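You operate a simulated robot arm through the tools that you are given. There is no shell and no other tool. Be economical: measure what you need, move in short steps, check, and stop when the job is done.

You run a simulated robot arm. Do the job below in one go: nothing can be reset, and whatever is moved stays where it is left.

## Task
Home the trial machine, then move both housings to the orange tray.
Fine: leave both clamps of the fixture open.

Only the result counts: the job must be done as asked and must still hold three seconds after the hand-in. Knocking over, shifting, dropping, spilling or breaking anything else fails it.

## Robot
A 6-joint arm with a two-finger parallel gripper, fixed in place. Base frame: the origin is at the foot of the arm, x ahead of it, y to its left, z up; the work surface is at about z = 0.719. Lengths are in m, angles in rad, forces in N, time in s.
With the tool pointing down near the work surface it reaches from about 0.26 to 0.66 m from the base axis. Its first joint turns from -1.152 to 1.152 rad. Payload 2.9 kg.
The TCP is the grasp point between the finger pads, 0.03 m short of the fingertips. In the tool frame z runs along the fingers and y along their closing line. The gripper opens to 0.11 m. The fingers are 0.02 m wide and 0.01 m thick; the gripper's body (0.048 by 0.112 m) begins 0.055 m behind the TCP.
Orientation is told as [roll, pitch, yaw] about the base's x, y, z axes, in that order, counted from this pose: with the fingers straight down and closing along the base's y, the tool's x points along the base's -x, its y along +y and its z along -z.

## Interface
- The arm moves only by the tool send_rows. Its argument "commands" is a list of rows, each a list of 6 numbers: the shift along the base's x, y, z in units of 250 mm (1.0 is 250 mm), then the turn, a rotation vector about the base's x, y, z in units of 60 degrees (1.0 is 60 degrees). In form: [[tx, ty, tz, ax, ay, az], ...]. A call has 1 to 20 rows; each row is the pose to reach, as a shift and turn from the pose commanded when the call began. "jaw" is the finger opening in mm, from 0 to 110, set as the call begins (left out, the last holds). A call with a number of a shift or a turn outside -1 to 1 is refused whole. Rows are played at 5 a second. More than 0.05 m and 0.15 rad between two rows, or a gripper value outside its range, and nothing of the call is played. A pose out of reach is approached as far as the arm can. The call stops where the force on the tool passes 50 N (or 10 N more than at its start, if that is more) or the arm is blocked; 0.2 s more then pass. Each finger travels about 0.108 m/s and halts on what it meets, pressing with about 31 N; the grip force reading is that of the motor and also rises with nothing between the fingers. The clock runs only during rows and for 0.2 s after the last one: add rows that repeat a pose to give the fingers time. It gives the time, the measured TCP pose, the force on the tool (base axes), the opening and the grip force at its end, in the units of the frame above (readings bear some noise).
- Cameras (640 x 400 px; columns grow to the right, rows downward): "scene" is fixed at [0.0793, 0.4401, 1.3743]; the picture's right is [-0.73, -0.69, 0.00], its down [-0.46, 0.48, -0.75] and it looks along [0.51, -0.54, -0.66] (base axes); focal length 311 px, centre (320, 200). "wrist" rides on the gripper at [-0.036, 0, -0.057] in the tool frame; the picture's right is [0.00, -1.00, 0.00], its down [0.97, 0.00, -0.24] and it looks along [0.24, 0.00, 0.97] (tool axes); focal length 218 px, centre (320, 200). There is no depth. A picture from a camera that has moved, and an enlarged one, comes with that camera's place and axes in the base frame and with its lens.
- capture(camera): a new picture of that camera. The clock stands still meanwhile.
- zoom(camera, box): a new picture of the part [left, top, right, bottom] of that camera's present view, enlarged. The clock stands still meanwhile.
- hand_in(): hands the job in; it is judged then, once.

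Work in short steps. Places have to be worked out from the pictures, the camera data and where the tool is seen: move nearer, look again, correct. Check each grasp and each placing, and mend what went wrong. You have 120 turns and 84 pictures in all, those below and enlarged ones among them. Open the gripper and draw the arm clear of the work before you hand the job in, unless the task says otherwise; then end with one line.

The tools are called after ">>>" by a JSON object that holds its "name" and its "arguments". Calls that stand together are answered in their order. send_rows: Moves the arm, as the interface text tells. Its arguments: {"type":"object","properties":{"commands":{"type":"array","items":{"type":"array","items":{"type":"number"}}},"jaw":{"type":"number"}},"required":["commands"]} The other tools are called the same way: capture (camera) takes a picture; zoom (camera, box) takes an enlarged picture of a part of a camera's view; hand_in () hands the job in.

At the start:

```text
t: 0.0
tool_pos: [0.4438, -0.1795, 1.0802]
ee_rot: [-0.001, 0.0, 0.0]
contact_force: [0.0, 0.0, 0.1]
width: 0.1101
gripper_force: 0.1
```

scene: 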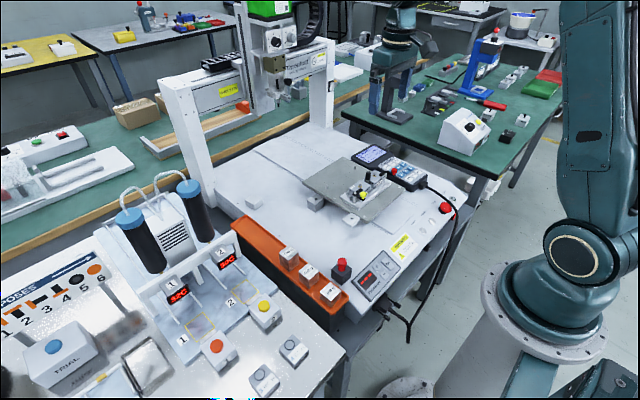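
wrist: 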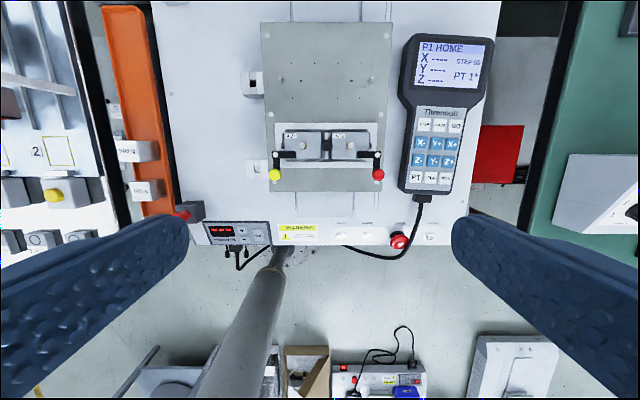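

The start pictures show a desktop gantry machine with a pendant ("P1 HOME"), a fixture with two housings and two clamps, and an orange tray. I'll look closer to read the labels.

>>> {"name": "zoom", "arguments": {"camera": "wrist", "box": [390, 20, 500, 210]}}

>>> {"name": "zoom", "arguments": {"camera": "wrist", "box": [240, 100, 400, 200]}}

>>> {"name": "zoom", "arguments": {"camera": "scene", "box": [0, 240, 320, 400]}}

>>> {"name": "zoom", "arguments": {"camera": "scene", "box": [280, 130, 480, 255]}}

```text
2.11 times, centred on (445, 115) of wrist
camera zoom: at [0.4777, -0.1808, 1.1385], right [0.0, -1.0, 0.0], down [-0.97, 0.0, 0.24], along [-0.24, 0.0, -0.97], focal length 460 px, centre (57, 379)
```

zoom: 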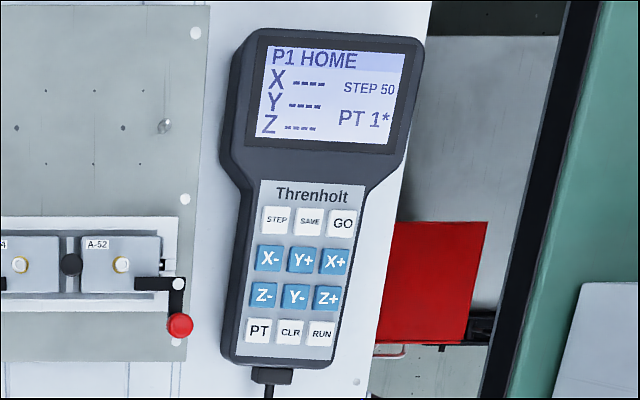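

```text
4.00 times, centred on (320, 150) of wrist
camera zoom: at [0.4777, -0.1808, 1.1385], right [0.0, -1.0, 0.0], down [-0.97, 0.0, 0.24], along [-0.24, 0.0, -0.97], focal length 873 px, centre (320, 400)
```

zoom: 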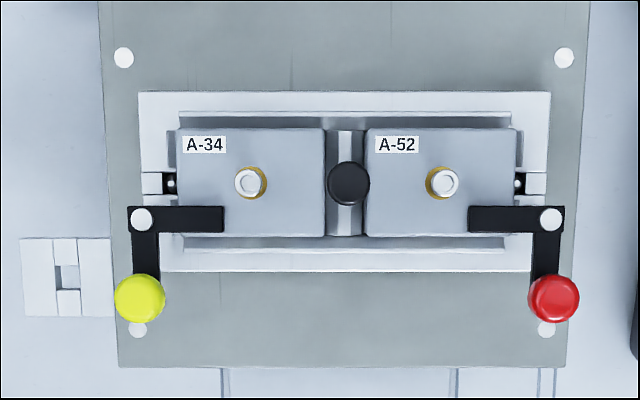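

```text
2.00 times, centred on (160, 320) of scene
camera zoom: at [0.0793, 0.4401, 1.3743], right [-0.73, -0.69, 0.0], down [-0.46, 0.48, -0.75], along [0.51, -0.54, -0.66], focal length 623 px, centre (640, -40)
```

zoom: 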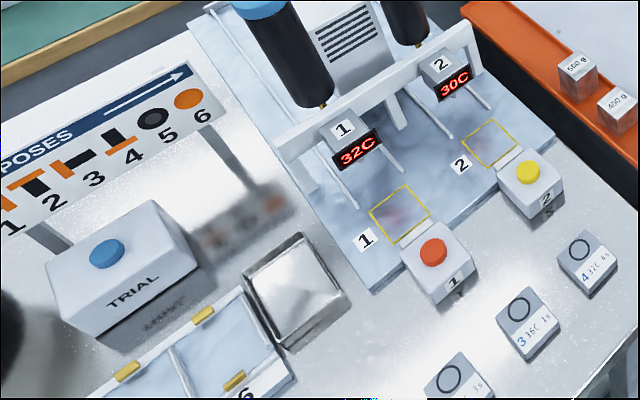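

```text
3.20 times, centred on (380, 192) of scene
camera zoom: at [0.0793, 0.4401, 1.3743], right [-0.73, -0.69, 0.0], down [-0.46, 0.48, -0.75], along [0.51, -0.54, -0.66], focal length 996 px, centre (128, 224)
```

zoom: 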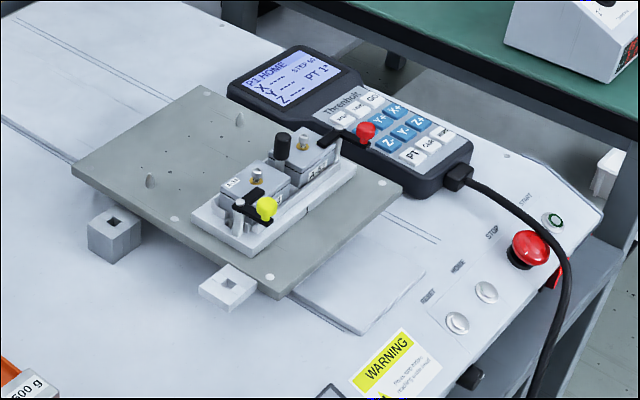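

Housings A-34 and A-52 are seen held by yellow and red levers. I'll read the front panel, the small display and the gantry.

>>> {"name": "zoom", "arguments": {"camera": "scene", "box": [370, 180, 470, 270]}}

>>> {"name": "zoom", "arguments": {"camera": "wrist", "box": [180, 190, 450, 270]}}

>>> {"name": "zoom", "arguments": {"camera": "scene", "box": [150, 0, 350, 125]}}

>>> {"name": "zoom", "arguments": {"camera": "scene", "box": [220, 210, 420, 335]}}

```text
4.44 times, centred on (420, 225) of scene
camera zoom: at [0.0793, 0.4401, 1.3743], right [-0.73, -0.69, 0.0], down [-0.46, 0.48, -0.75], along [0.51, -0.54, -0.66], focal length 1384 px, centre (-124, 89)
```

zoom: 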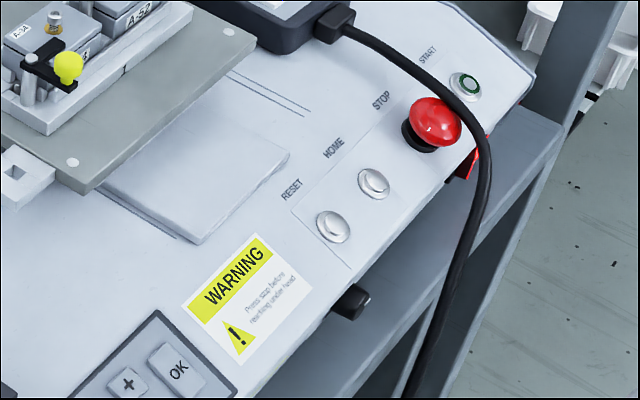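

```text
2.37 times, centred on (315, 230) of wrist
camera zoom: at [0.4777, -0.1808, 1.1385], right [0.0, -1.0, 0.0], down [-0.97, 0.0, 0.24], along [-0.24, 0.0, -0.97], focal length 517 px, centre (332, 129)
```

zoom: 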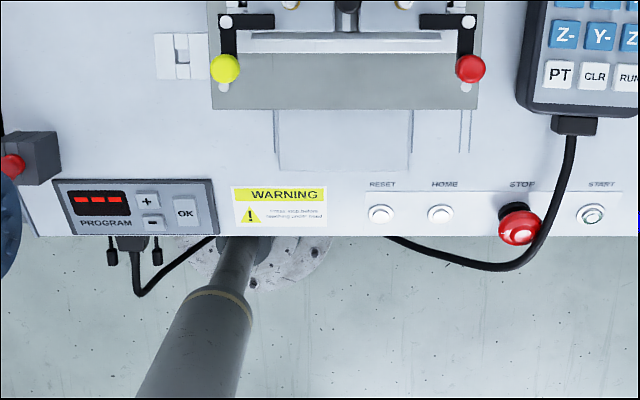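

```text
3.20 times, centred on (250, 62) of scene
camera zoom: at [0.0793, 0.4401, 1.3743], right [-0.73, -0.69, 0.0], down [-0.46, 0.48, -0.75], along [0.51, -0.54, -0.66], focal length 996 px, centre (544, 640)
```

zoom: 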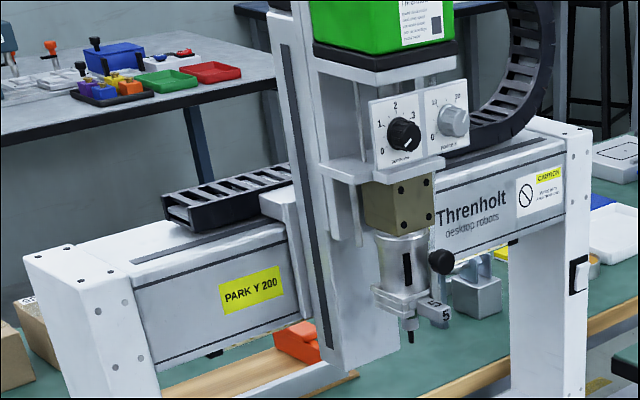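

```text
3.20 times, centred on (320, 272) of scene
camera zoom: at [0.0793, 0.4401, 1.3743], right [-0.73, -0.69, 0.0], down [-0.46, 0.48, -0.75], along [0.51, -0.54, -0.66], focal length 996 px, centre (320, -32)
```

zoom: 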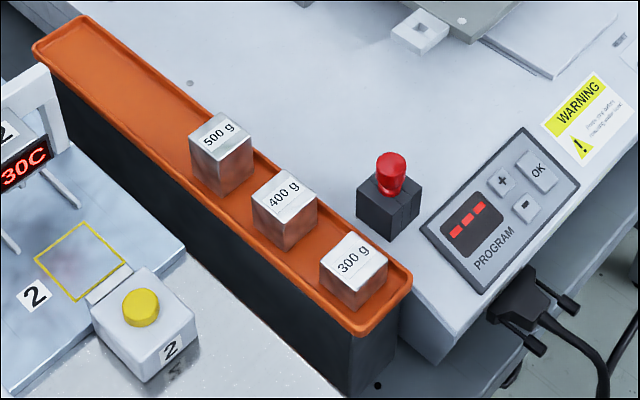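

HOME triangulates to about (0.287, -0.283, 0.69). I move the closed fingers above it and check with the wrist camera before pressing.

>>> {"name": "send_rows", "arguments": {"commands": [[-0.09, -0.06, -0.13, 0, 0, 0], [-0.18, -0.12, -0.26, 0, 0, 0], [-0.27, -0.18, -0.39, 0, 0, 0], [-0.36, -0.24, -0.52, 0, 0, 0], [-0.45, -0.3, -0.65, 0, 0, 0], [-0.54, -0.36, -0.78, 0, 0, 0], [-0.628, -0.416, -0.92, 0, 0, 0], [-0.628, -0.416, -0.92, 0, 0, 0]], "jaw": 0}}

>>> {"name": "capture", "arguments": {"camera": "wrist"}}

>>> {"name": "capture", "arguments": {"camera": "scene"}}

```text
t: 1.8
tool_pos: [0.2847, -0.2828, 0.8514]
ee_rot: [0.0, 0.0, 0.0]
contact_force: [0.0, -0.3, -0.8]
width: 0.0
gripper_force: 30.5
```

```text
73 pictures are left
camera wrist: at [0.3197, -0.2836, 0.9093], right [0.0, -1.0, 0.0], down [-0.97, 0.0, 0.24], along [-0.24, 0.0, -0.97], focal length 218 px, centre (320, 200)
```

wrist: 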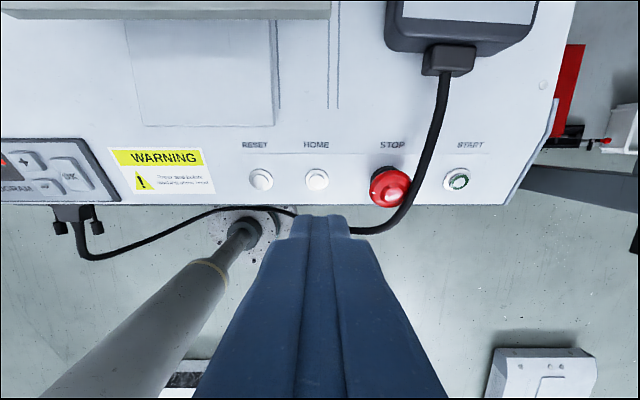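

```text
72 pictures are left
```

scene: 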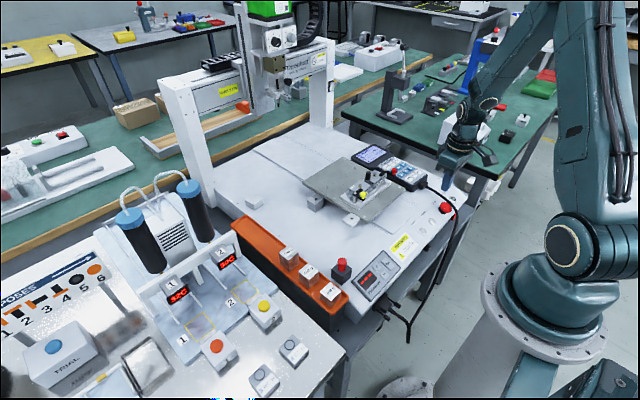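

HOME sits just ahead of the tip, at about (0.287, -0.281). I descend near it, then in small steps until contact is read.

>>> {"name": "send_rows", "arguments": {"commands": [[0.009, 0.005, -0.15, 0, 0, 0], [0.009, 0.005, -0.3, 0, 0, 0], [0.009, 0.005, -0.4, 0, 0, 0], [0.009, 0.005, -0.4, 0, 0, 0]]}}

>>> {"name": "capture", "arguments": {"camera": "wrist"}}

>>> {"name": "zoom", "arguments": {"camera": "scene", "box": [400, 130, 500, 230]}}

```text
t: 2.8
tool_pos: [0.2873, -0.2818, 0.7497]
ee_rot: [0.0, 0.001, 0.0]
contact_force: [-0.2, -0.1, -1.0]
width: 0.0
gripper_force: 30.8
```

```text
71 pictures are left
camera wrist: at [0.3229, -0.2827, 0.8072], right [0.0, -1.0, 0.0], down [-0.97, 0.0, 0.24], along [-0.24, 0.0, -0.97], focal length 218 px, centre (320, 200)
```

wrist: 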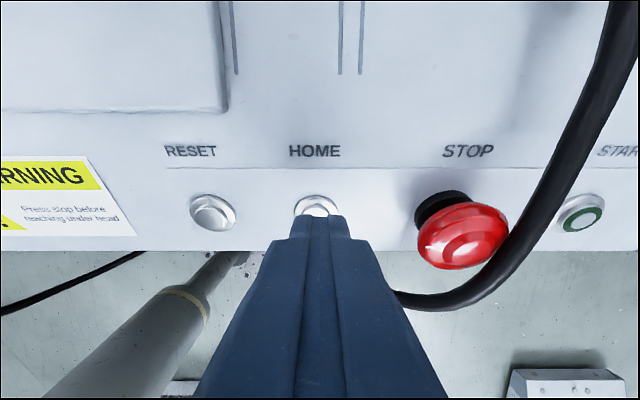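

```text
4.00 times, centred on (450, 180) of scene
camera zoom: at [0.0793, 0.4401, 1.3743], right [-0.73, -0.69, 0.0], down [-0.46, 0.48, -0.75], along [0.51, -0.54, -0.66], focal length 1245 px, centre (-200, 280)
```

zoom: 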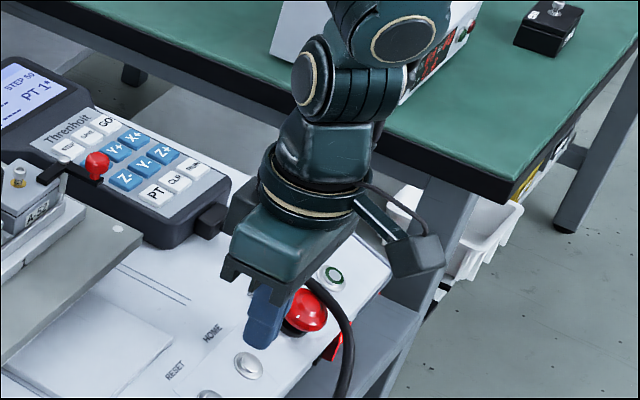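

The tip hovers right over HOME (about x 0.289, y -0.280). Pressing down in small steps.

>>> {"name": "send_rows", "arguments": {"commands": [[0.008, 0.004, -0.032, 0, 0, 0], [0.008, 0.004, -0.064, 0, 0, 0], [0.008, 0.004, -0.088, 0, 0, 0], [0.008, 0.004, -0.104, 0, 0, 0], [0.008, 0.004, -0.12, 0, 0, 0]]}}

>>> {"name": "capture", "arguments": {"camera": "scene"}}

```text
t: 3.8
tool_pos: [0.2923, -0.2806, 0.7296]
ee_rot: [-0.001, -0.002, -0.001]
contact_force: [-3.3, 2.4, 10.0]
width: 0.0
gripper_force: 31.1
stopped in row 5: the force on the tool passed its limit (the readings are from after the stop); the commanded pose is now the measured one
```

```text
69 pictures are left
```

scene: 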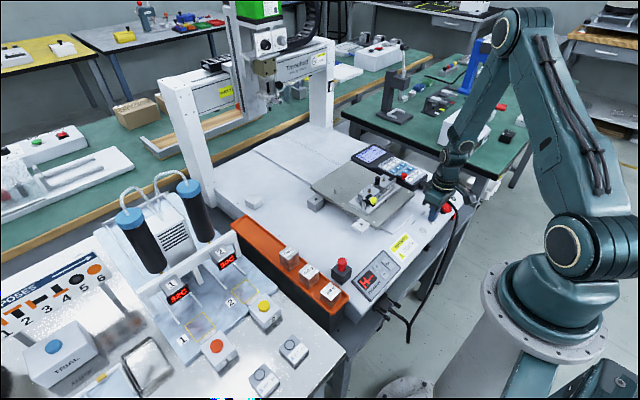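

The press registered: the head and plate are moving. I lift clear and let the homing finish.

>>> {"name": "send_rows", "arguments": {"commands": [[0, 0, 0.1, 0, 0, 0], [0, 0, 0.25, 0, 0, 0], [0, 0, 0.4, 0, 0, 0], [0, 0, 0.6, 0, 0, 0], [0, 0, 0.8, 0, 0, 0], [0, 0, 0.8, 0, 0, 0], [0, 0, 0.8, 0, 0, 0], [0, 0, 0.8, 0, 0, 0], [0, 0, 0.8, 0, 0, 0], [0, 0, 0.8, 0, 0, 0], [0, 0, 0.8, 0, 0, 0], [0, 0, 0.8, 0, 0, 0], [0, 0, 0.8, 0, 0, 0], [0, 0, 0.8, 0, 0, 0], [0, 0, 0.8, 0, 0, 0]]}}

>>> {"name": "capture", "arguments": {"camera": "scene"}}

>>> {"name": "zoom", "arguments": {"camera": "scene", "box": [320, 130, 480, 300]}}

```text
t: 7.0
tool_pos: [0.2895, -0.2839, 0.9309]
ee_rot: [-0.001, -0.004, 0.001]
contact_force: [0.9, 0.3, 0.2]
width: 0.0
gripper_force: 31.6
```

```text
68 pictures are left
```

scene: 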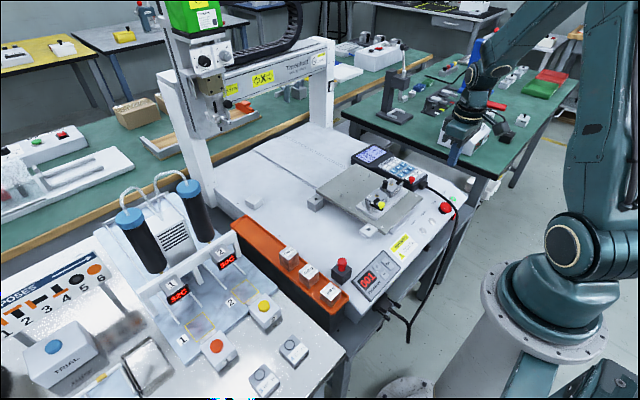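

```text
2.35 times, centred on (400, 215) of scene
camera zoom: at [0.0793, 0.4401, 1.3743], right [-0.73, -0.69, 0.0], down [-0.46, 0.48, -0.75], along [0.51, -0.54, -0.66], focal length 733 px, centre (132, 165)
```

zoom: 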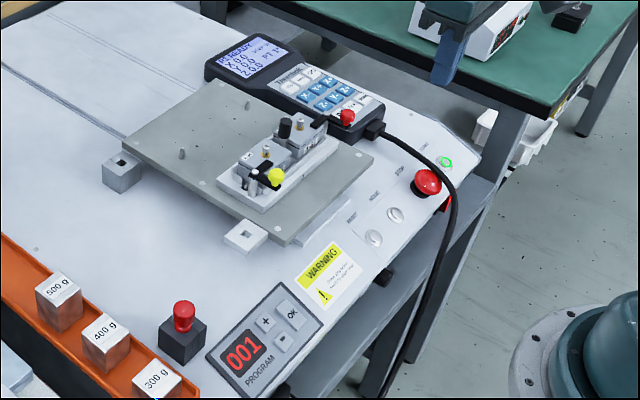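

The pendant reads READY, X/Y/Z 0.0: homed. Now I move above the fixture with open fingers to measure it.

>>> {"name": "send_rows", "arguments": {"commands": [[0.1, 0.15, 0, 0, 0, 0], [0.2, 0.3, 0, 0, 0, 0], [0.28, 0.44, 0, 0, 0, 0], [0.28, 0.44, -0.12, 0, 0, 0], [0.28, 0.44, -0.12, 0, 0, 0]], "jaw": 110}}

>>> {"name": "capture", "arguments": {"camera": "wrist"}}

>>> {"name": "zoom", "arguments": {"camera": "scene", "box": [340, 150, 440, 230]}}

```text
t: 8.2
tool_pos: [0.3611, -0.1706, 0.8983]
ee_rot: [-0.003, -0.003, 0.0]
contact_force: [0.5, 0.0, 0.9]
width: 0.1101
gripper_force: 0.1
```

```text
66 pictures are left
camera wrist: at [0.3942, -0.1716, 0.9579], right [0.0, -1.0, 0.0], down [-0.97, 0.0, 0.24], along [-0.24, 0.0, -0.97], focal length 218 px, centre (320, 200)
```

wrist: 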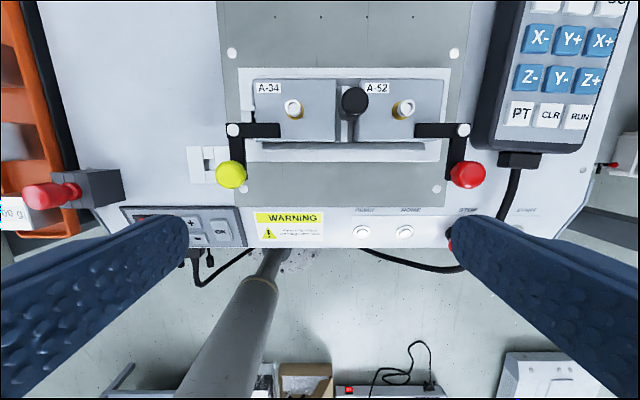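

```text
5.00 times, centred on (390, 190) of scene
camera zoom: at [0.0793, 0.4401, 1.3743], right [-0.73, -0.69, 0.0], down [-0.46, 0.48, -0.75], along [0.51, -0.54, -0.66], focal length 1557 px, centre (-30, 250)
```

zoom: 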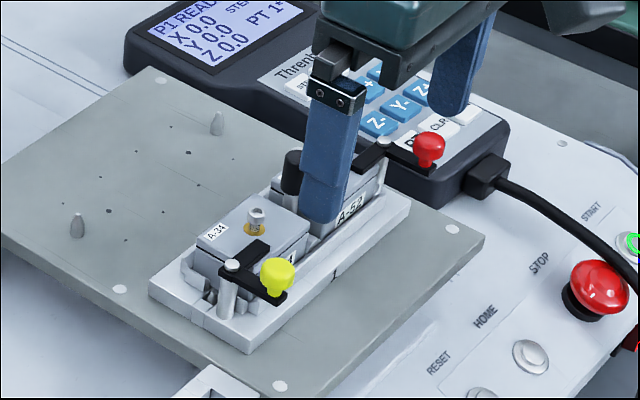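

Levers pivot about vertical pins at about (0.405, -0.111) yellow and (0.405, -0.271) red. Their knobs point toward the arm and must swing outward about 90° to open. I move over the yellow knob (≈0.378, -0.115, 0.815) for a closer look.

>>> {"name": "send_rows", "arguments": {"commands": [[0.03, 0.111, -0.02, 0, 0, 0], [0.061, 0.222, -0.08, 0, 0, 0], [0.061, 0.222, -0.08, 0, 0, 0], [0.061, 0.222, -0.08, 0, 0, 0]], "jaw": 44}}

>>> {"name": "capture", "arguments": {"camera": "wrist"}}

>>> {"name": "zoom", "arguments": {"camera": "scene", "box": [340, 150, 440, 230]}}

```text
t: 9.2
tool_pos: [0.3761, -0.1152, 0.8776]
ee_rot: [-0.001, -0.004, 0.001]
contact_force: [-1.1, 0.5, 0.3]
width: 0.044
gripper_force: 0.1
```

```text
64 pictures are left
camera wrist: at [0.4108, -0.1157, 0.9362], right [0.0, -1.0, 0.0], down [-0.97, 0.0, 0.24], along [-0.24, 0.0, -0.97], focal length 218 px, centre (320, 200)
```

wrist: 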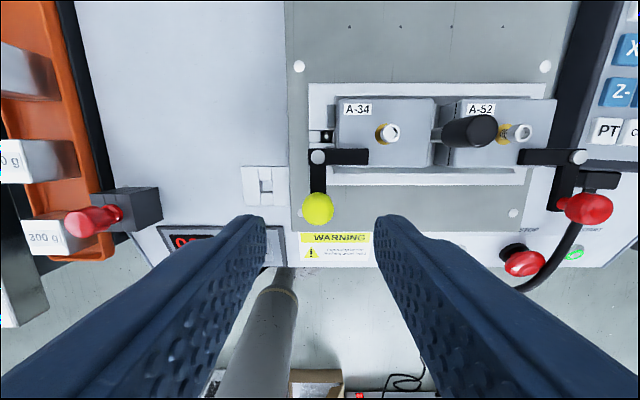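

```text
5.00 times, centred on (390, 190) of scene
camera zoom: at [0.0793, 0.4401, 1.3743], right [-0.73, -0.69, 0.0], down [-0.46, 0.48, -0.75], along [0.51, -0.54, -0.66], focal length 1557 px, centre (-30, 250)
```

zoom: 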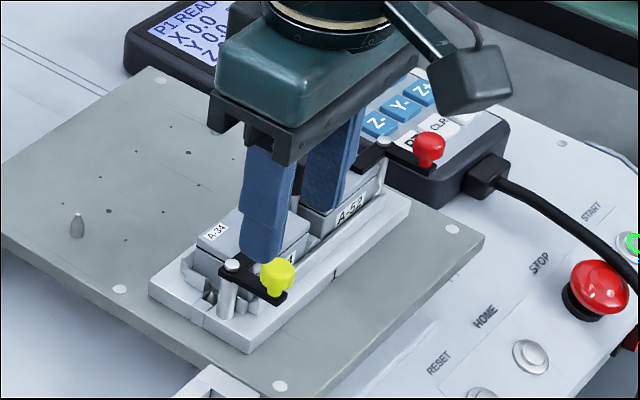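

Yellow knob at (0.376, -0.1146), pivot at (0.4045, -0.1145), lever radius 0.028. I lower the fingers around the knob.

>>> {"name": "send_rows", "arguments": {"commands": [[0, 0.002, -0.1, 0, 0, 0], [0, 0.002, -0.182, 0, 0, 0], [0, 0.002, -0.182, 0, 0, 0]]}}

>>> {"name": "zoom", "arguments": {"camera": "scene", "box": [340, 150, 440, 230]}}

```text
t: 10.0
tool_pos: [0.3763, -0.1155, 0.8313]
ee_rot: [-0.001, -0.002, 0.0]
contact_force: [0.4, -0.1, 0.1]
width: 0.0441
gripper_force: 0.0
```

```text
5.00 times, centred on (390, 190) of scene
camera zoom: at [0.0793, 0.4401, 1.3743], right [-0.73, -0.69, 0.0], down [-0.46, 0.48, -0.75], along [0.51, -0.54, -0.66], focal length 1557 px, centre (-30, 250)
```

zoom: 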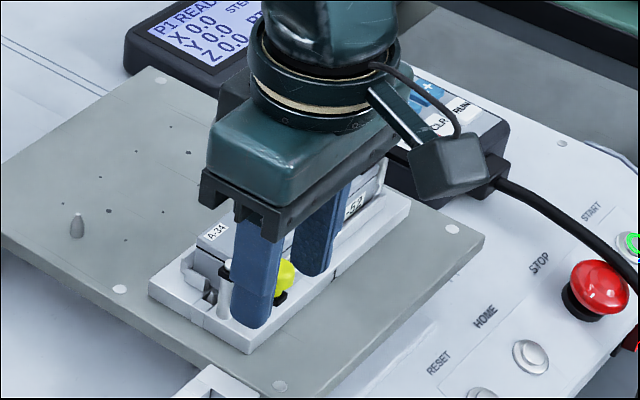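

The fingers straddle the knob without contact. Closing now.

>>> {"name": "send_rows", "arguments": {"commands": [[0, 0, 0, 0, 0, 0], [0, 0, 0, 0, 0, 0], [0, 0, 0, 0, 0, 0]], "jaw": 12}}

>>> {"name": "capture", "arguments": {"camera": "wrist"}}

```text
t: 10.8
tool_pos: [0.3756, -0.1149, 0.831]
ee_rot: [0.001, -0.003, 0.001]
contact_force: [-1.0, 12.4, 0.1]
width: 0.0171
gripper_force: 31.4
```

```text
61 pictures are left
camera wrist: at [0.4104, -0.1152, 0.8899], right [0.0, -1.0, 0.0], down [-0.97, 0.0, 0.24], along [-0.24, 0.0, -0.97], focal length 218 px, centre (320, 200)
```

wrist: 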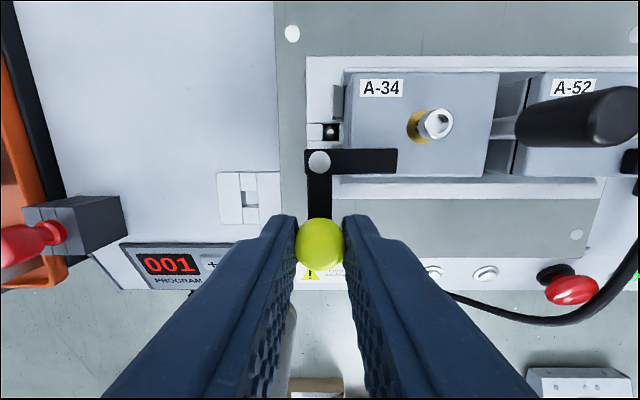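

The knob is gripped (17 mm). I swing it around the pivot outward, turning the tool along, first 48°.

>>> {"name": "send_rows", "arguments": {"commands": [[0.0011, 0.0159, 0, 0, 0, -0.133], [0.0044, 0.0314, 0, 0, 0, -0.267], [0.0099, 0.0464, 0, 0, 0, -0.4], [0.0173, 0.0604, 0, 0, 0, -0.533], [0.0267, 0.0733, 0, 0, 0, -0.667], [0.0377, 0.0847, 0, 0, 0, -0.8]]}}

>>> {"name": "capture", "arguments": {"camera": "wrist"}}

```text
t: 12.2
tool_pos: [0.3861, -0.0927, 0.8327]
ee_rot: [-0.002, 0.001, -0.838]
contact_force: [-16.6, 9.7, 11.2]
width: 0.0174
gripper_force: 31.0
```

```text
60 pictures are left
camera wrist: at [0.4086, -0.1206, 0.8898], right [-0.74, -0.67, 0.0], down [-0.65, 0.72, 0.24], along [-0.16, 0.18, -0.97], focal length 218 px, centre (320, 200)
```

wrist: 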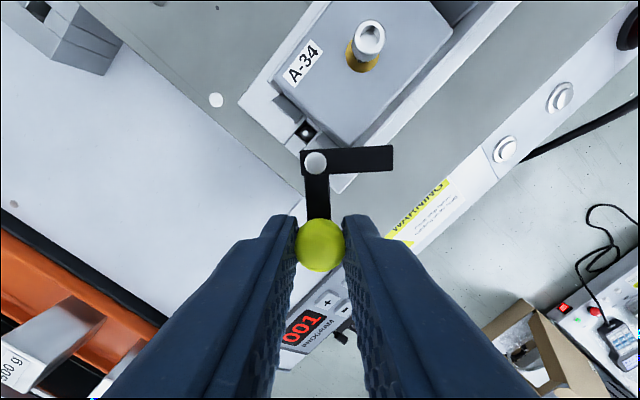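

It swings well; the arm tip has almost left the housing. I continue to about 88°.

>>> {"name": "send_rows", "arguments": {"commands": [[0.0126, 0.0098, 0, 0, 0, -0.133], [0.0263, 0.0178, 0, 0, 0, -0.267], [0.0411, 0.0237, 0, 0, 0, -0.4], [0.0565, 0.0276, 0, 0, 0, -0.533], [0.0723, 0.0292, 0, 0, 0, -0.667], [0.0723, 0.0292, 0, 0, 0, -0.667]]}}

>>> {"name": "capture", "arguments": {"camera": "wrist"}}

```text
t: 13.6
tool_pos: [0.406, -0.0849, 0.8327]
ee_rot: [0.003, 0.001, -1.536]
contact_force: [-0.9, 16.4, 0.0]
width: 0.0169
gripper_force: 31.4
```

```text
59 pictures are left
camera wrist: at [0.4056, -0.1223, 0.8914], right [-1.0, -0.04, 0.0], down [-0.03, 0.97, 0.24], along [-0.01, 0.24, -0.97], focal length 218 px, centre (320, 200)
```

wrist: 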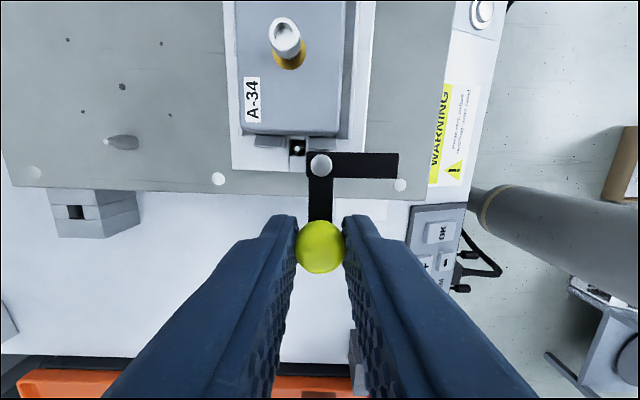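

The yellow clamp is open at 90°. I release, rise and begin turning back toward the red side.

>>> {"name": "send_rows", "arguments": {"commands": [[0, 0, 0, 0, 0, 0], [0, 0, 0, 0, 0, 0], [0, 0, 0.1, 0, 0, 0], [0, 0, 0.24, 0, 0, 0], [0, -0.05, 0.24, 0, 0, 0.133], [0, -0.1, 0.24, 0, 0, 0.267], [0, -0.15, 0.24, 0, 0, 0.4], [0, -0.2, 0.24, 0, 0, 0.533], [0, -0.25, 0.24, 0, 0, 0.667], [0, -0.3, 0.24, 0, 0, 0.8], [0, -0.35, 0.24, 0, 0, 0.933]], "jaw": 44}}

>>> {"name": "send_rows", "arguments": {"commands": [[-0.03, -0.1, 0, 0, 0, 0.133], [-0.06, -0.2, 0, 0, 0, 0.267], [-0.09, -0.3, 0, 0, 0, 0.4], [-0.116, -0.38, 0, 0, 0, 0.534], [-0.116, -0.38, -0.04, 0, 0, 0.534]]}}

>>> {"name": "capture", "arguments": {"camera": "wrist"}}

```text
t: 16.0
tool_pos: [0.4062, -0.1721, 0.8926]
ee_rot: [0.0, -0.004, -0.556]
contact_force: [-0.5, 0.0, -0.2]
width: 0.0441
gripper_force: 0.0
```

```text
t: 17.2
tool_pos: [0.3759, -0.2693, 0.882]
ee_rot: [0.0, -0.003, 0.001]
contact_force: [0.5, 0.4, 0.4]
width: 0.044
gripper_force: 0.1
```

```text
58 pictures are left
camera wrist: at [0.4097, -0.27, 0.9406], right [0.0, -1.0, 0.0], down [-0.97, 0.0, 0.24], along [-0.24, 0.0, -0.97], focal length 218 px, centre (320, 200)
```

wrist: 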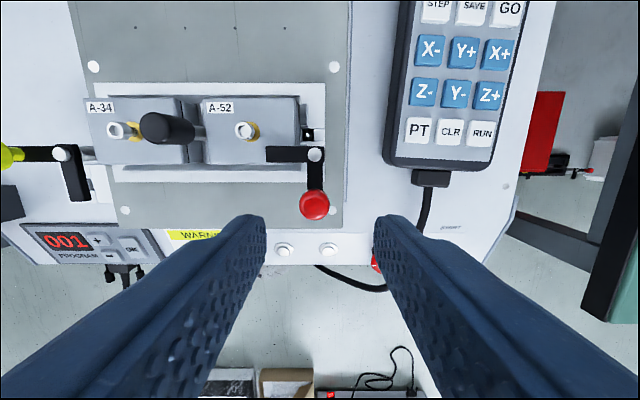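

The red knob is at (0.375, -0.2665). I lower around it and grip.

>>> {"name": "send_rows", "arguments": {"commands": [[0, 0.01, -0.1, 0, 0, 0], [0, 0.01, -0.2, 0, 0, 0], [0, 0.01, -0.2, 0, 0, 0]]}}

>>> {"name": "send_rows", "arguments": {"commands": [[0, 0, 0, 0, 0, 0], [0, 0, 0, 0, 0, 0], [0, 0, 0, 0, 0, 0]], "jaw": 12}}

>>> {"name": "capture", "arguments": {"camera": "wrist"}}

```text
t: 18.0
tool_pos: [0.3753, -0.268, 0.8329]
ee_rot: [-0.003, -0.003, 0.0]
contact_force: [-0.4, 0.2, 0.7]
width: 0.0439
gripper_force: 0.0
```

```text
t: 18.8
tool_pos: [0.3747, -0.2666, 0.8316]
ee_rot: [-0.001, -0.004, 0.001]
contact_force: [0.3, -0.6, 0.8]
width: 0.0171
gripper_force: 31.3
```

```text
57 pictures are left
camera wrist: at [0.4099, -0.2677, 0.8907], right [0.0, -1.0, 0.0], down [-0.97, 0.0, 0.24], along [-0.24, 0.0, -0.97], focal length 218 px, centre (320, 200)
```

wrist: 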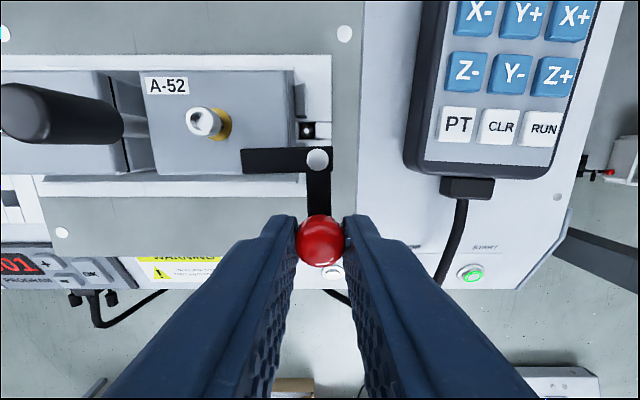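

Gripped. I swing the red lever outward (counter-rotation).

>>> {"name": "send_rows", "arguments": {"commands": [[0.0011, -0.0159, 0, 0, 0, 0.133], [0.0044, -0.0314, 0, 0, 0, 0.267], [0.0099, -0.0464, 0, 0, 0, 0.4], [0.0173, -0.0604, 0, 0, 0, 0.533], [0.0267, -0.0733, 0, 0, 0, 0.667], [0.0377, -0.0847, 0, 0, 0, 0.8]]}}

>>> {"name": "send_rows", "arguments": {"commands": [[0.0126, -0.0098, 0, 0, 0, 0.133], [0.0263, -0.0178, 0, 0, 0, 0.267], [0.0411, -0.0237, 0, 0, 0, 0.4], [0.0565, -0.0276, 0, 0, 0, 0.533], [0.0723, -0.0292, 0, 0, 0, 0.667], [0.0723, -0.0292, 0, 0, 0, 0.667]]}}

>>> {"name": "capture", "arguments": {"camera": "wrist"}}

```text
t: 20.2
tool_pos: [0.3851, -0.2887, 0.8338]
ee_rot: [-0.002, -0.003, 0.842]
contact_force: [1.2, -5.0, 1.0]
width: 0.017
gripper_force: 31.1
```

```text
t: 21.6
tool_pos: [0.4039, -0.2966, 0.8331]
ee_rot: [-0.003, -0.003, 1.536]
contact_force: [3.6, -11.7, 1.4]
width: 0.0169
gripper_force: 30.9
```

```text
56 pictures are left
camera wrist: at [0.4034, -0.2608, 0.8911], right [1.0, -0.03, 0.0], down [-0.03, -0.97, 0.24], along [-0.01, -0.24, -0.97], focal length 218 px, centre (320, 200)
```

wrist: 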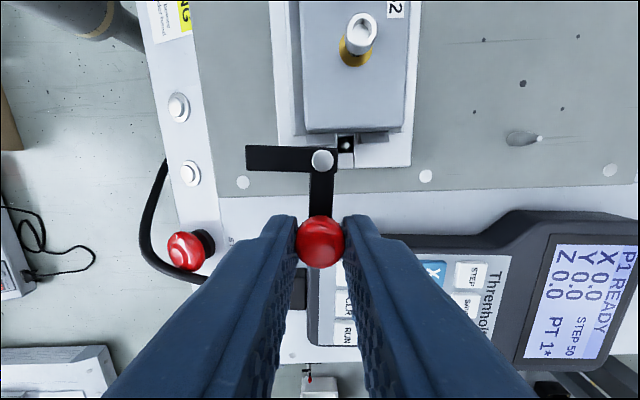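

Both clamps stand open. I release, rise and hover over A-52 with fingers closing along x to look.

>>> {"name": "send_rows", "arguments": {"commands": [[0, 0, 0, 0, 0, 0], [0, 0, 0, 0, 0, 0], [0, 0, 0.1, 0, 0, 0], [0, 0, 0.28, 0, 0, 0], [0.03, 0.14, 0.28, 0, 0, 0.02], [0.058, 0.272, 0.28, 0, 0, 0.033], [0.058, 0.272, 0.28, 0, 0, 0.033], [0.058, 0.272, 0.28, 0, 0, 0.033]], "jaw": 70}}

>>> {"name": "capture", "arguments": {"camera": "wrist"}}

>>> {"name": "capture", "arguments": {"camera": "scene"}}

```text
t: 23.4
tool_pos: [0.4165, -0.2255, 0.9025]
ee_rot: [-0.002, -0.004, 1.57]
contact_force: [0.5, 0.1, 0.3]
width: 0.0701
gripper_force: 0.0
```

```text
55 pictures are left
camera wrist: at [0.4155, -0.1911, 0.9605], right [1.0, 0.0, 0.0], down [0.0, -0.97, 0.24], along [0.0, -0.24, -0.97], focal length 218 px, centre (320, 200)
```

wrist: 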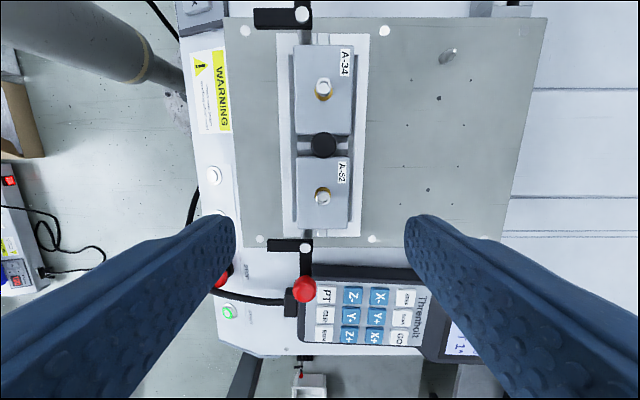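

```text
54 pictures are left
```

scene: 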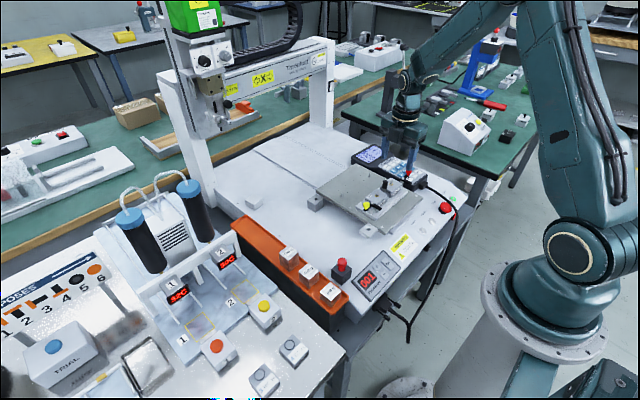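

A-52 is centred at about (0.417, -0.225) and A-34 at about (0.417, -0.156). I zoom in to judge the heights of the housings, rails and gaps, and to view the tray.

>>> {"name": "zoom", "arguments": {"camera": "scene", "box": [345, 165, 425, 225]}}

>>> {"name": "zoom", "arguments": {"camera": "wrist", "box": [260, 30, 400, 260]}}

```text
6.67 times, centred on (385, 195) of scene
camera zoom: at [0.0793, 0.4401, 1.3743], right [-0.73, -0.69, 0.0], down [-0.46, 0.48, -0.75], along [0.51, -0.54, -0.66], focal length 2076 px, centre (-113, 233)
```

zoom: 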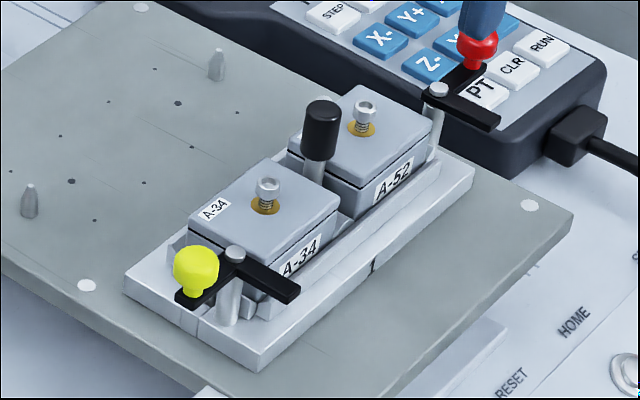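

```text
1.74 times, centred on (330, 145) of wrist
camera zoom: at [0.4155, -0.1911, 0.9605], right [1.0, 0.0, 0.0], down [0.0, -0.97, 0.24], along [0.0, -0.24, -0.97], focal length 380 px, centre (303, 296)
```

zoom: 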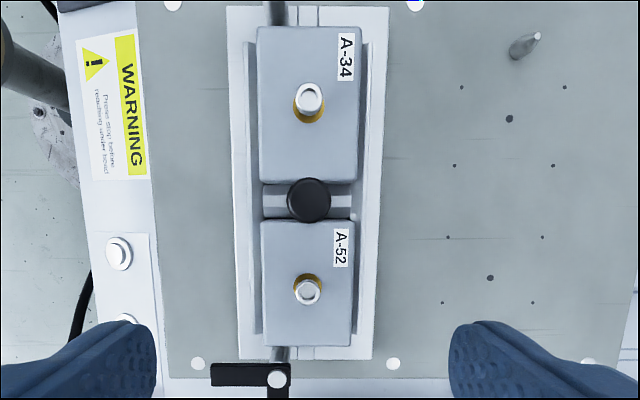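

I zoom in more to see how far down the grip can go.

>>> {"name": "zoom", "arguments": {"camera": "scene", "box": [364, 180, 404, 214]}}

>>> {"name": "zoom", "arguments": {"camera": "scene", "box": [220, 205, 370, 320]}}

```text
11.76 times, centred on (384, 197) of scene
camera zoom: at [0.0793, 0.4401, 1.3743], right [-0.73, -0.69, 0.0], down [-0.46, 0.48, -0.75], along [0.51, -0.54, -0.66], focal length 3663 px, centre (-433, 235)
```

zoom: 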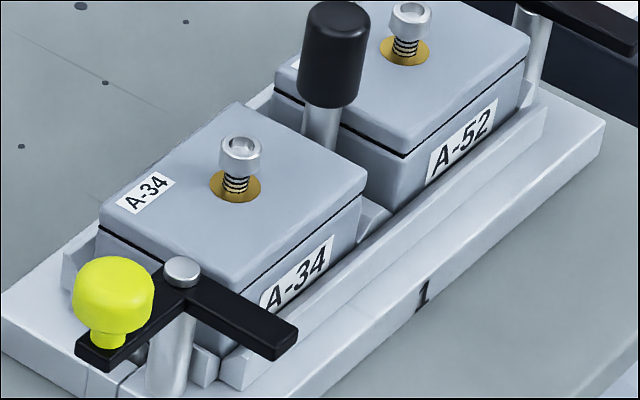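

```text
3.48 times, centred on (295, 262) of scene
camera zoom: at [0.0793, 0.4401, 1.3743], right [-0.73, -0.69, 0.0], down [-0.46, 0.48, -0.75], along [0.51, -0.54, -0.66], focal length 1083 px, centre (407, -17)
```

zoom: 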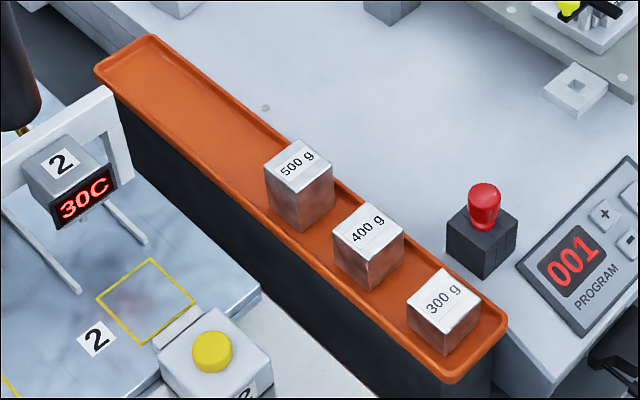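

Lid top is z≈0.794, the nest rail about 0.775. A-52 is centred at (0.418, -0.228) and 40 mm deep in x. I lower so the tips reach z≈0.778, spanning lid and body.

>>> {"name": "send_rows", "arguments": {"commands": [[0.006, -0.01, -0.13, 0, 0, 0], [0.006, -0.01, -0.26, 0, 0, 0], [0.006, -0.01, -0.34, 0, 0, 0], [0.006, -0.01, -0.374, 0, 0, 0], [0.006, -0.01, -0.374, 0, 0, 0]]}}

>>> {"name": "zoom", "arguments": {"camera": "scene", "box": [345, 155, 425, 225]}}

>>> {"name": "capture", "arguments": {"camera": "wrist"}}

```text
t: 24.6
tool_pos: [0.4174, -0.2305, 0.808]
ee_rot: [0.0, -0.002, 1.57]
contact_force: [0.0, -0.1, 0.3]
width: 0.0699
gripper_force: 0.1
```

```text
5.71 times, centred on (385, 190) of scene
camera zoom: at [0.0793, 0.4401, 1.3743], right [-0.73, -0.69, 0.0], down [-0.46, 0.48, -0.75], along [0.51, -0.54, -0.66], focal length 1779 px, centre (-51, 257)
```

zoom: 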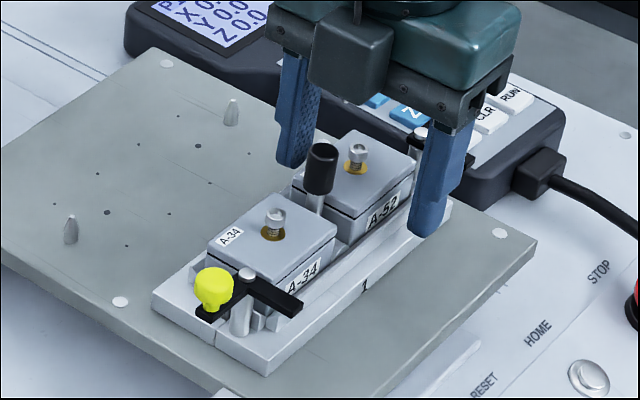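

```text
48 pictures are left
camera wrist: at [0.4168, -0.1954, 0.8655], right [1.0, 0.0, 0.0], down [0.0, -0.97, 0.24], along [0.0, -0.24, -0.97], focal length 218 px, centre (320, 200)
```

wrist: 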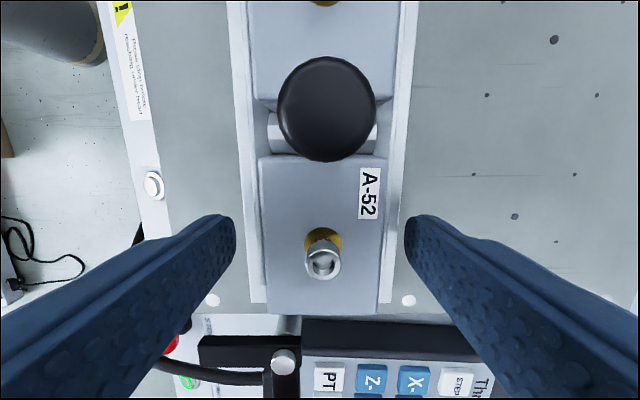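

The fingers straddle A-52, tips above the rail. Closing.

>>> {"name": "send_rows", "arguments": {"commands": [[0, 0, 0, 0, 0, 0], [0, 0, 0, 0, 0, 0], [0, 0, 0, 0, 0, 0], [0, 0, 0, 0, 0, 0]], "jaw": 30}}

>>> {"name": "send_rows", "arguments": {"commands": [[0, 0, 0.03, 0, 0, 0], [0, 0, 0.06, 0, 0, 0], [0, 0, 0.1, 0, 0, 0], [0, 0, 0.1, 0, 0, 0]]}}

>>> {"name": "zoom", "arguments": {"camera": "scene", "box": [345, 155, 425, 225]}}

```text
t: 25.6
tool_pos: [0.4193, -0.2298, 0.8075]
ee_rot: [0.0, -0.004, 1.573]
contact_force: [6.7, -0.8, -0.6]
width: 0.0543
gripper_force: 30.9
```

```text
t: 26.6
tool_pos: [0.4186, -0.2281, 0.8352]
ee_rot: [-0.001, -0.005, 1.571]
contact_force: [0.3, -0.5, -0.3]
width: 0.03
gripper_force: 0.1
```

```text
5.71 times, centred on (385, 190) of scene
camera zoom: at [0.0793, 0.4401, 1.3743], right [-0.73, -0.69, 0.0], down [-0.46, 0.48, -0.75], along [0.51, -0.54, -0.66], focal length 1779 px, centre (-51, 257)
```

zoom: 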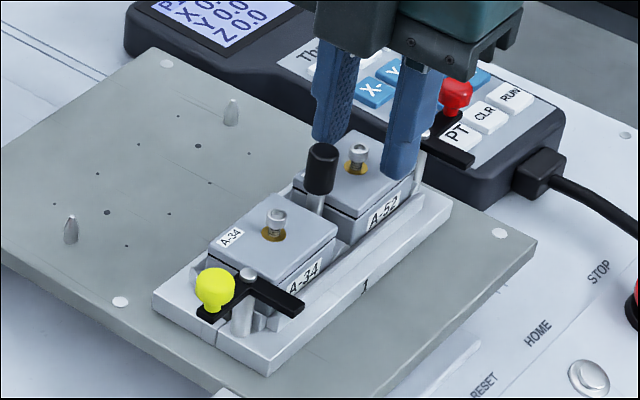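

The width of 54 mm shows the tips closed on the nest rails, which stand higher than I judged, then slid free; nothing has moved. I reopen to 50 mm and close again higher, with tips at about 0.785.

>>> {"name": "send_rows", "arguments": {"commands": [[0, 0, 0, 0, 0, 0], [0, 0, 0, 0, 0, 0], [0, 0, -0.04, 0, 0, 0], [0, 0, -0.08, 0, 0, 0], [0, 0, -0.08, 0, 0, 0]], "jaw": 50}}

>>> {"name": "zoom", "arguments": {"camera": "scene", "box": [365, 160, 415, 205]}}

```text
t: 27.8
tool_pos: [0.4182, -0.2302, 0.8144]
ee_rot: [-0.003, -0.003, 1.572]
contact_force: [0.5, 0.1, -0.6]
width: 0.0502
gripper_force: 0.1
```

```text
8.89 times, centred on (390, 182) of scene
camera zoom: at [0.0793, 0.4401, 1.3743], right [-0.73, -0.69, 0.0], down [-0.46, 0.48, -0.75], along [0.51, -0.54, -0.66], focal length 2768 px, centre (-302, 356)
```

zoom: 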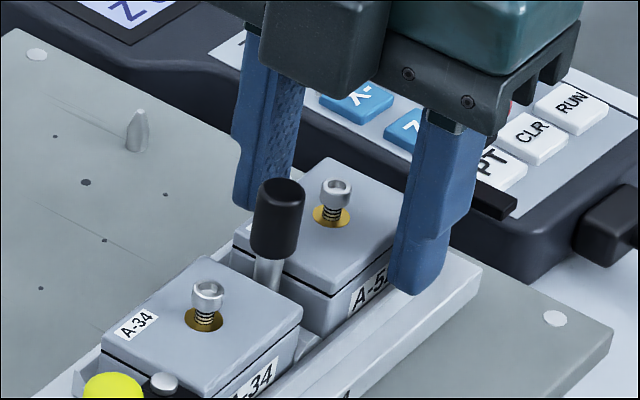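

No contact yet at tip 0.784. I feel for the rail top 2 mm lower.

>>> {"name": "send_rows", "arguments": {"commands": [[0, 0, -0.004, 0, 0, 0], [0, 0, -0.008, 0, 0, 0], [0, 0, -0.008, 0, 0, 0]], "jaw": 46}}

```text
t: 28.6
tool_pos: [0.4183, -0.23, 0.8137]
ee_rot: [-0.002, -0.004, 1.569]
contact_force: [-1.0, 1.0, 0.7]
width: 0.0459
gripper_force: 0.0
```

Still free at a 46 mm opening, so the rails are below the tips. Closing on the housing.

>>> {"name": "send_rows", "arguments": {"commands": [[0, 0, 0, 0, 0, 0], [0, 0, 0, 0, 0, 0], [0, 0, 0, 0, 0, 0]], "jaw": 30}}

```text
t: 29.4
tool_pos: [0.4186, -0.2304, 0.8122]
ee_rot: [0.0, -0.002, 1.571]
contact_force: [0.7, -0.1, -0.1]
width: 0.039
gripper_force: 31.1
```

Width 39 mm matches the housing. I lift slowly and check that body and lid come together.

>>> {"name": "send_rows", "arguments": {"commands": [[0, 0, 0.02, 0, 0, 0], [0, 0, 0.06, 0, 0, 0], [0, 0, 0.12, 0, 0, 0], [0, 0, 0.2, 0, 0, 0], [0, 0, 0.28, 0, 0, 0]]}}

>>> {"name": "zoom", "arguments": {"camera": "scene", "box": [345, 135, 425, 215]}}

>>> {"name": "capture", "arguments": {"camera": "wrist"}}

```text
t: 30.6
tool_pos: [0.4183, -0.2314, 0.8843]
ee_rot: [0.0, -0.003, 1.57]
contact_force: [-0.6, 0.5, -0.2]
width: 0.0389
gripper_force: 30.8
```

```text
5.00 times, centred on (385, 175) of scene
camera zoom: at [0.0793, 0.4401, 1.3743], right [-0.73, -0.69, 0.0], down [-0.46, 0.48, -0.75], along [0.51, -0.54, -0.66], focal length 1557 px, centre (-5, 325)
```

zoom: 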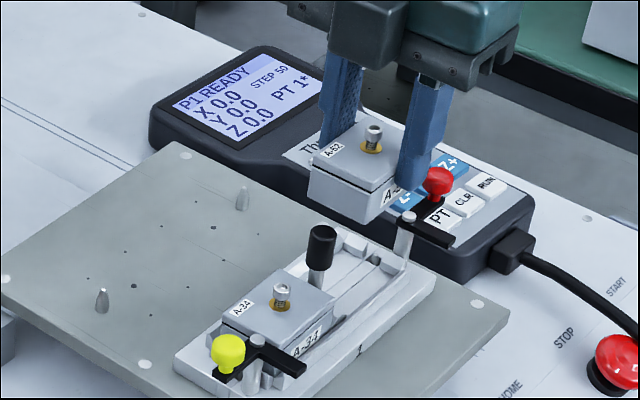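

```text
44 pictures are left
camera wrist: at [0.4171, -0.1947, 0.9423], right [1.0, 0.0, 0.0], down [0.0, -0.97, 0.24], along [0.0, -0.24, -0.97], focal length 218 px, centre (320, 200)
```

wrist: 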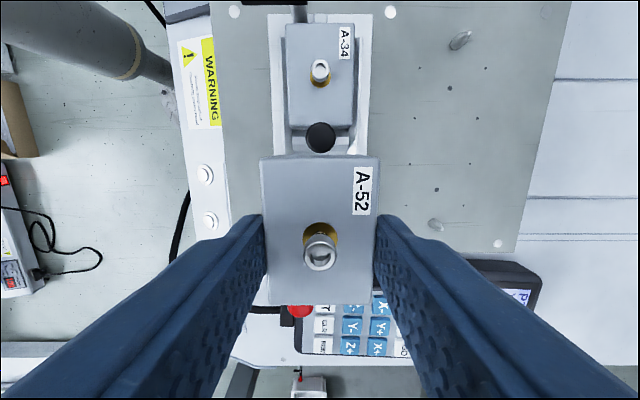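

A-52 is up with body and lid together. I carry it high toward the tray, turning it 90° so its short side lies across the tray, and then look at the tray.

>>> {"name": "send_rows", "arguments": {"commands": [[0, 0, 0.13, 0, 0, 0], [0, 0, 0.26, 0, 0, 0], [0.04, 0.12, 0.26, 0, 0, -0.125], [0.08, 0.24, 0.26, 0, 0, -0.25], [0.12, 0.36, 0.26, 0, 0, -0.375], [0.16, 0.48, 0.26, 0, 0, -0.5], [0.2, 0.6, 0.26, 0, 0, -0.625], [0.24, 0.72, 0.26, 0, 0, -0.75], [0.28, 0.84, 0.26, 0, 0, -0.875], [0.32, 0.96, 0.26, 0, 0, -1.0]]}}

>>> {"name": "send_rows", "arguments": {"commands": [[0, 0.08, 0, 0, 0, -0.125], [0, 0.16, 0, 0, 0, -0.25], [0, 0.24, 0, 0, 0, -0.375], [0, 0.3, 0, 0, 0, -0.5], [0, 0.3, 0, 0, 0, -0.5]]}}

>>> {"name": "capture", "arguments": {"camera": "wrist"}}

>>> {"name": "capture", "arguments": {"camera": "scene"}}

```text
t: 32.8
tool_pos: [0.5006, 0.011, 0.9482]
ee_rot: [-0.001, -0.002, 0.522]
contact_force: [-0.1, -0.7, -0.6]
width: 0.039
gripper_force: 31.1
```

```text
t: 34.0
tool_pos: [0.5004, 0.086, 0.9474]
ee_rot: [-0.002, -0.006, -0.002]
contact_force: [-0.1, 1.0, -0.2]
width: 0.0388
gripper_force: 30.7
```

```text
43 pictures are left
camera wrist: at [0.535, 0.0848, 1.0054], right [0.0, -1.0, 0.0], down [-0.97, 0.0, 0.24], along [-0.24, 0.0, -0.97], focal length 218 px, centre (320, 200)
```

wrist: 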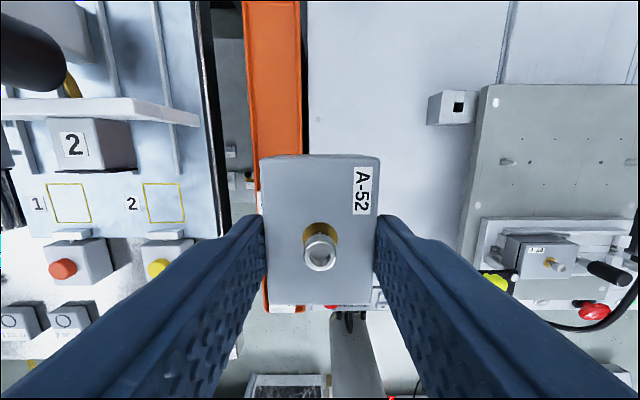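

```text
42 pictures are left
```

scene: 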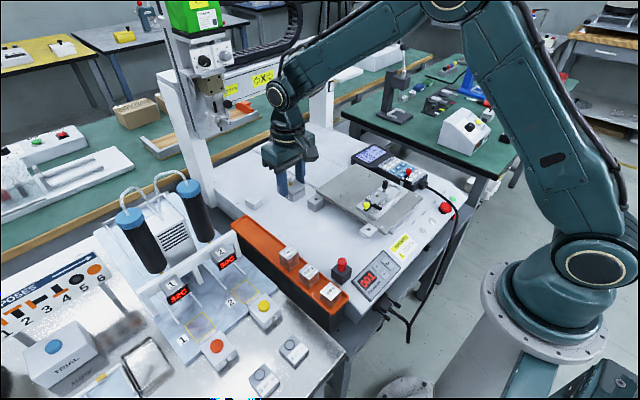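

The tray rim spans y≈0.106–0.169 at z≈0.714, and the 500 g weight ends near x≈0.503. I'll place A-52 at (0.605, 0.1375), so I move above that spot first and look.

>>> {"name": "send_rows", "arguments": {"commands": [[0.1, 0.06, 0, 0, 0, 0], [0.2, 0.12, 0, 0, 0, 0], [0.3, 0.16, 0, 0, 0, 0], [0.418, 0.206, 0, 0, 0, 0], [0.418, 0.206, -0.13, 0, 0, 0], [0.418, 0.206, -0.26, 0, 0, 0], [0.418, 0.206, -0.39, 0, 0, 0], [0.418, 0.206, -0.39, 0, 0, 0]]}}

>>> {"name": "capture", "arguments": {"camera": "wrist"}}

>>> {"name": "capture", "arguments": {"camera": "scene"}}

```text
t: 35.8
tool_pos: [0.6047, 0.1361, 0.8481]
ee_rot: [0.001, -0.004, -0.002]
contact_force: [0.6, 0.0, -2.0]
width: 0.0388
gripper_force: 30.5
```

```text
41 pictures are left
camera wrist: at [0.6387, 0.136, 0.9074], right [0.0, -1.0, 0.0], down [-0.97, 0.0, 0.24], along [-0.24, 0.0, -0.97], focal length 218 px, centre (320, 200)
```

wrist: 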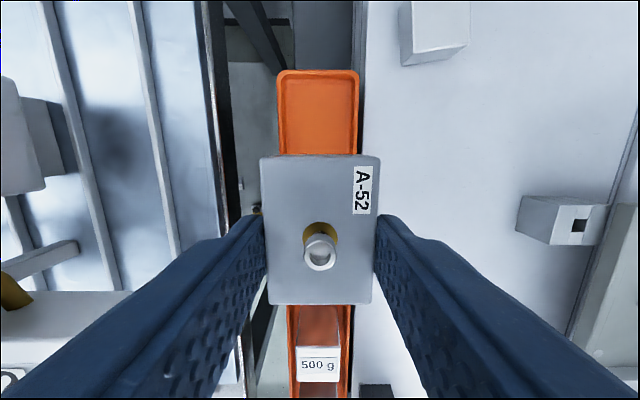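

```text
40 pictures are left
```

scene: 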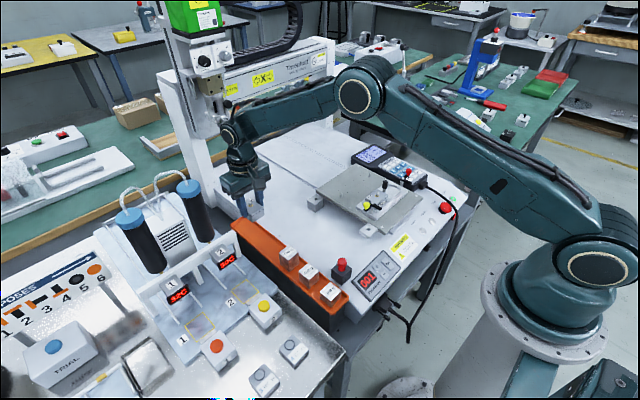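

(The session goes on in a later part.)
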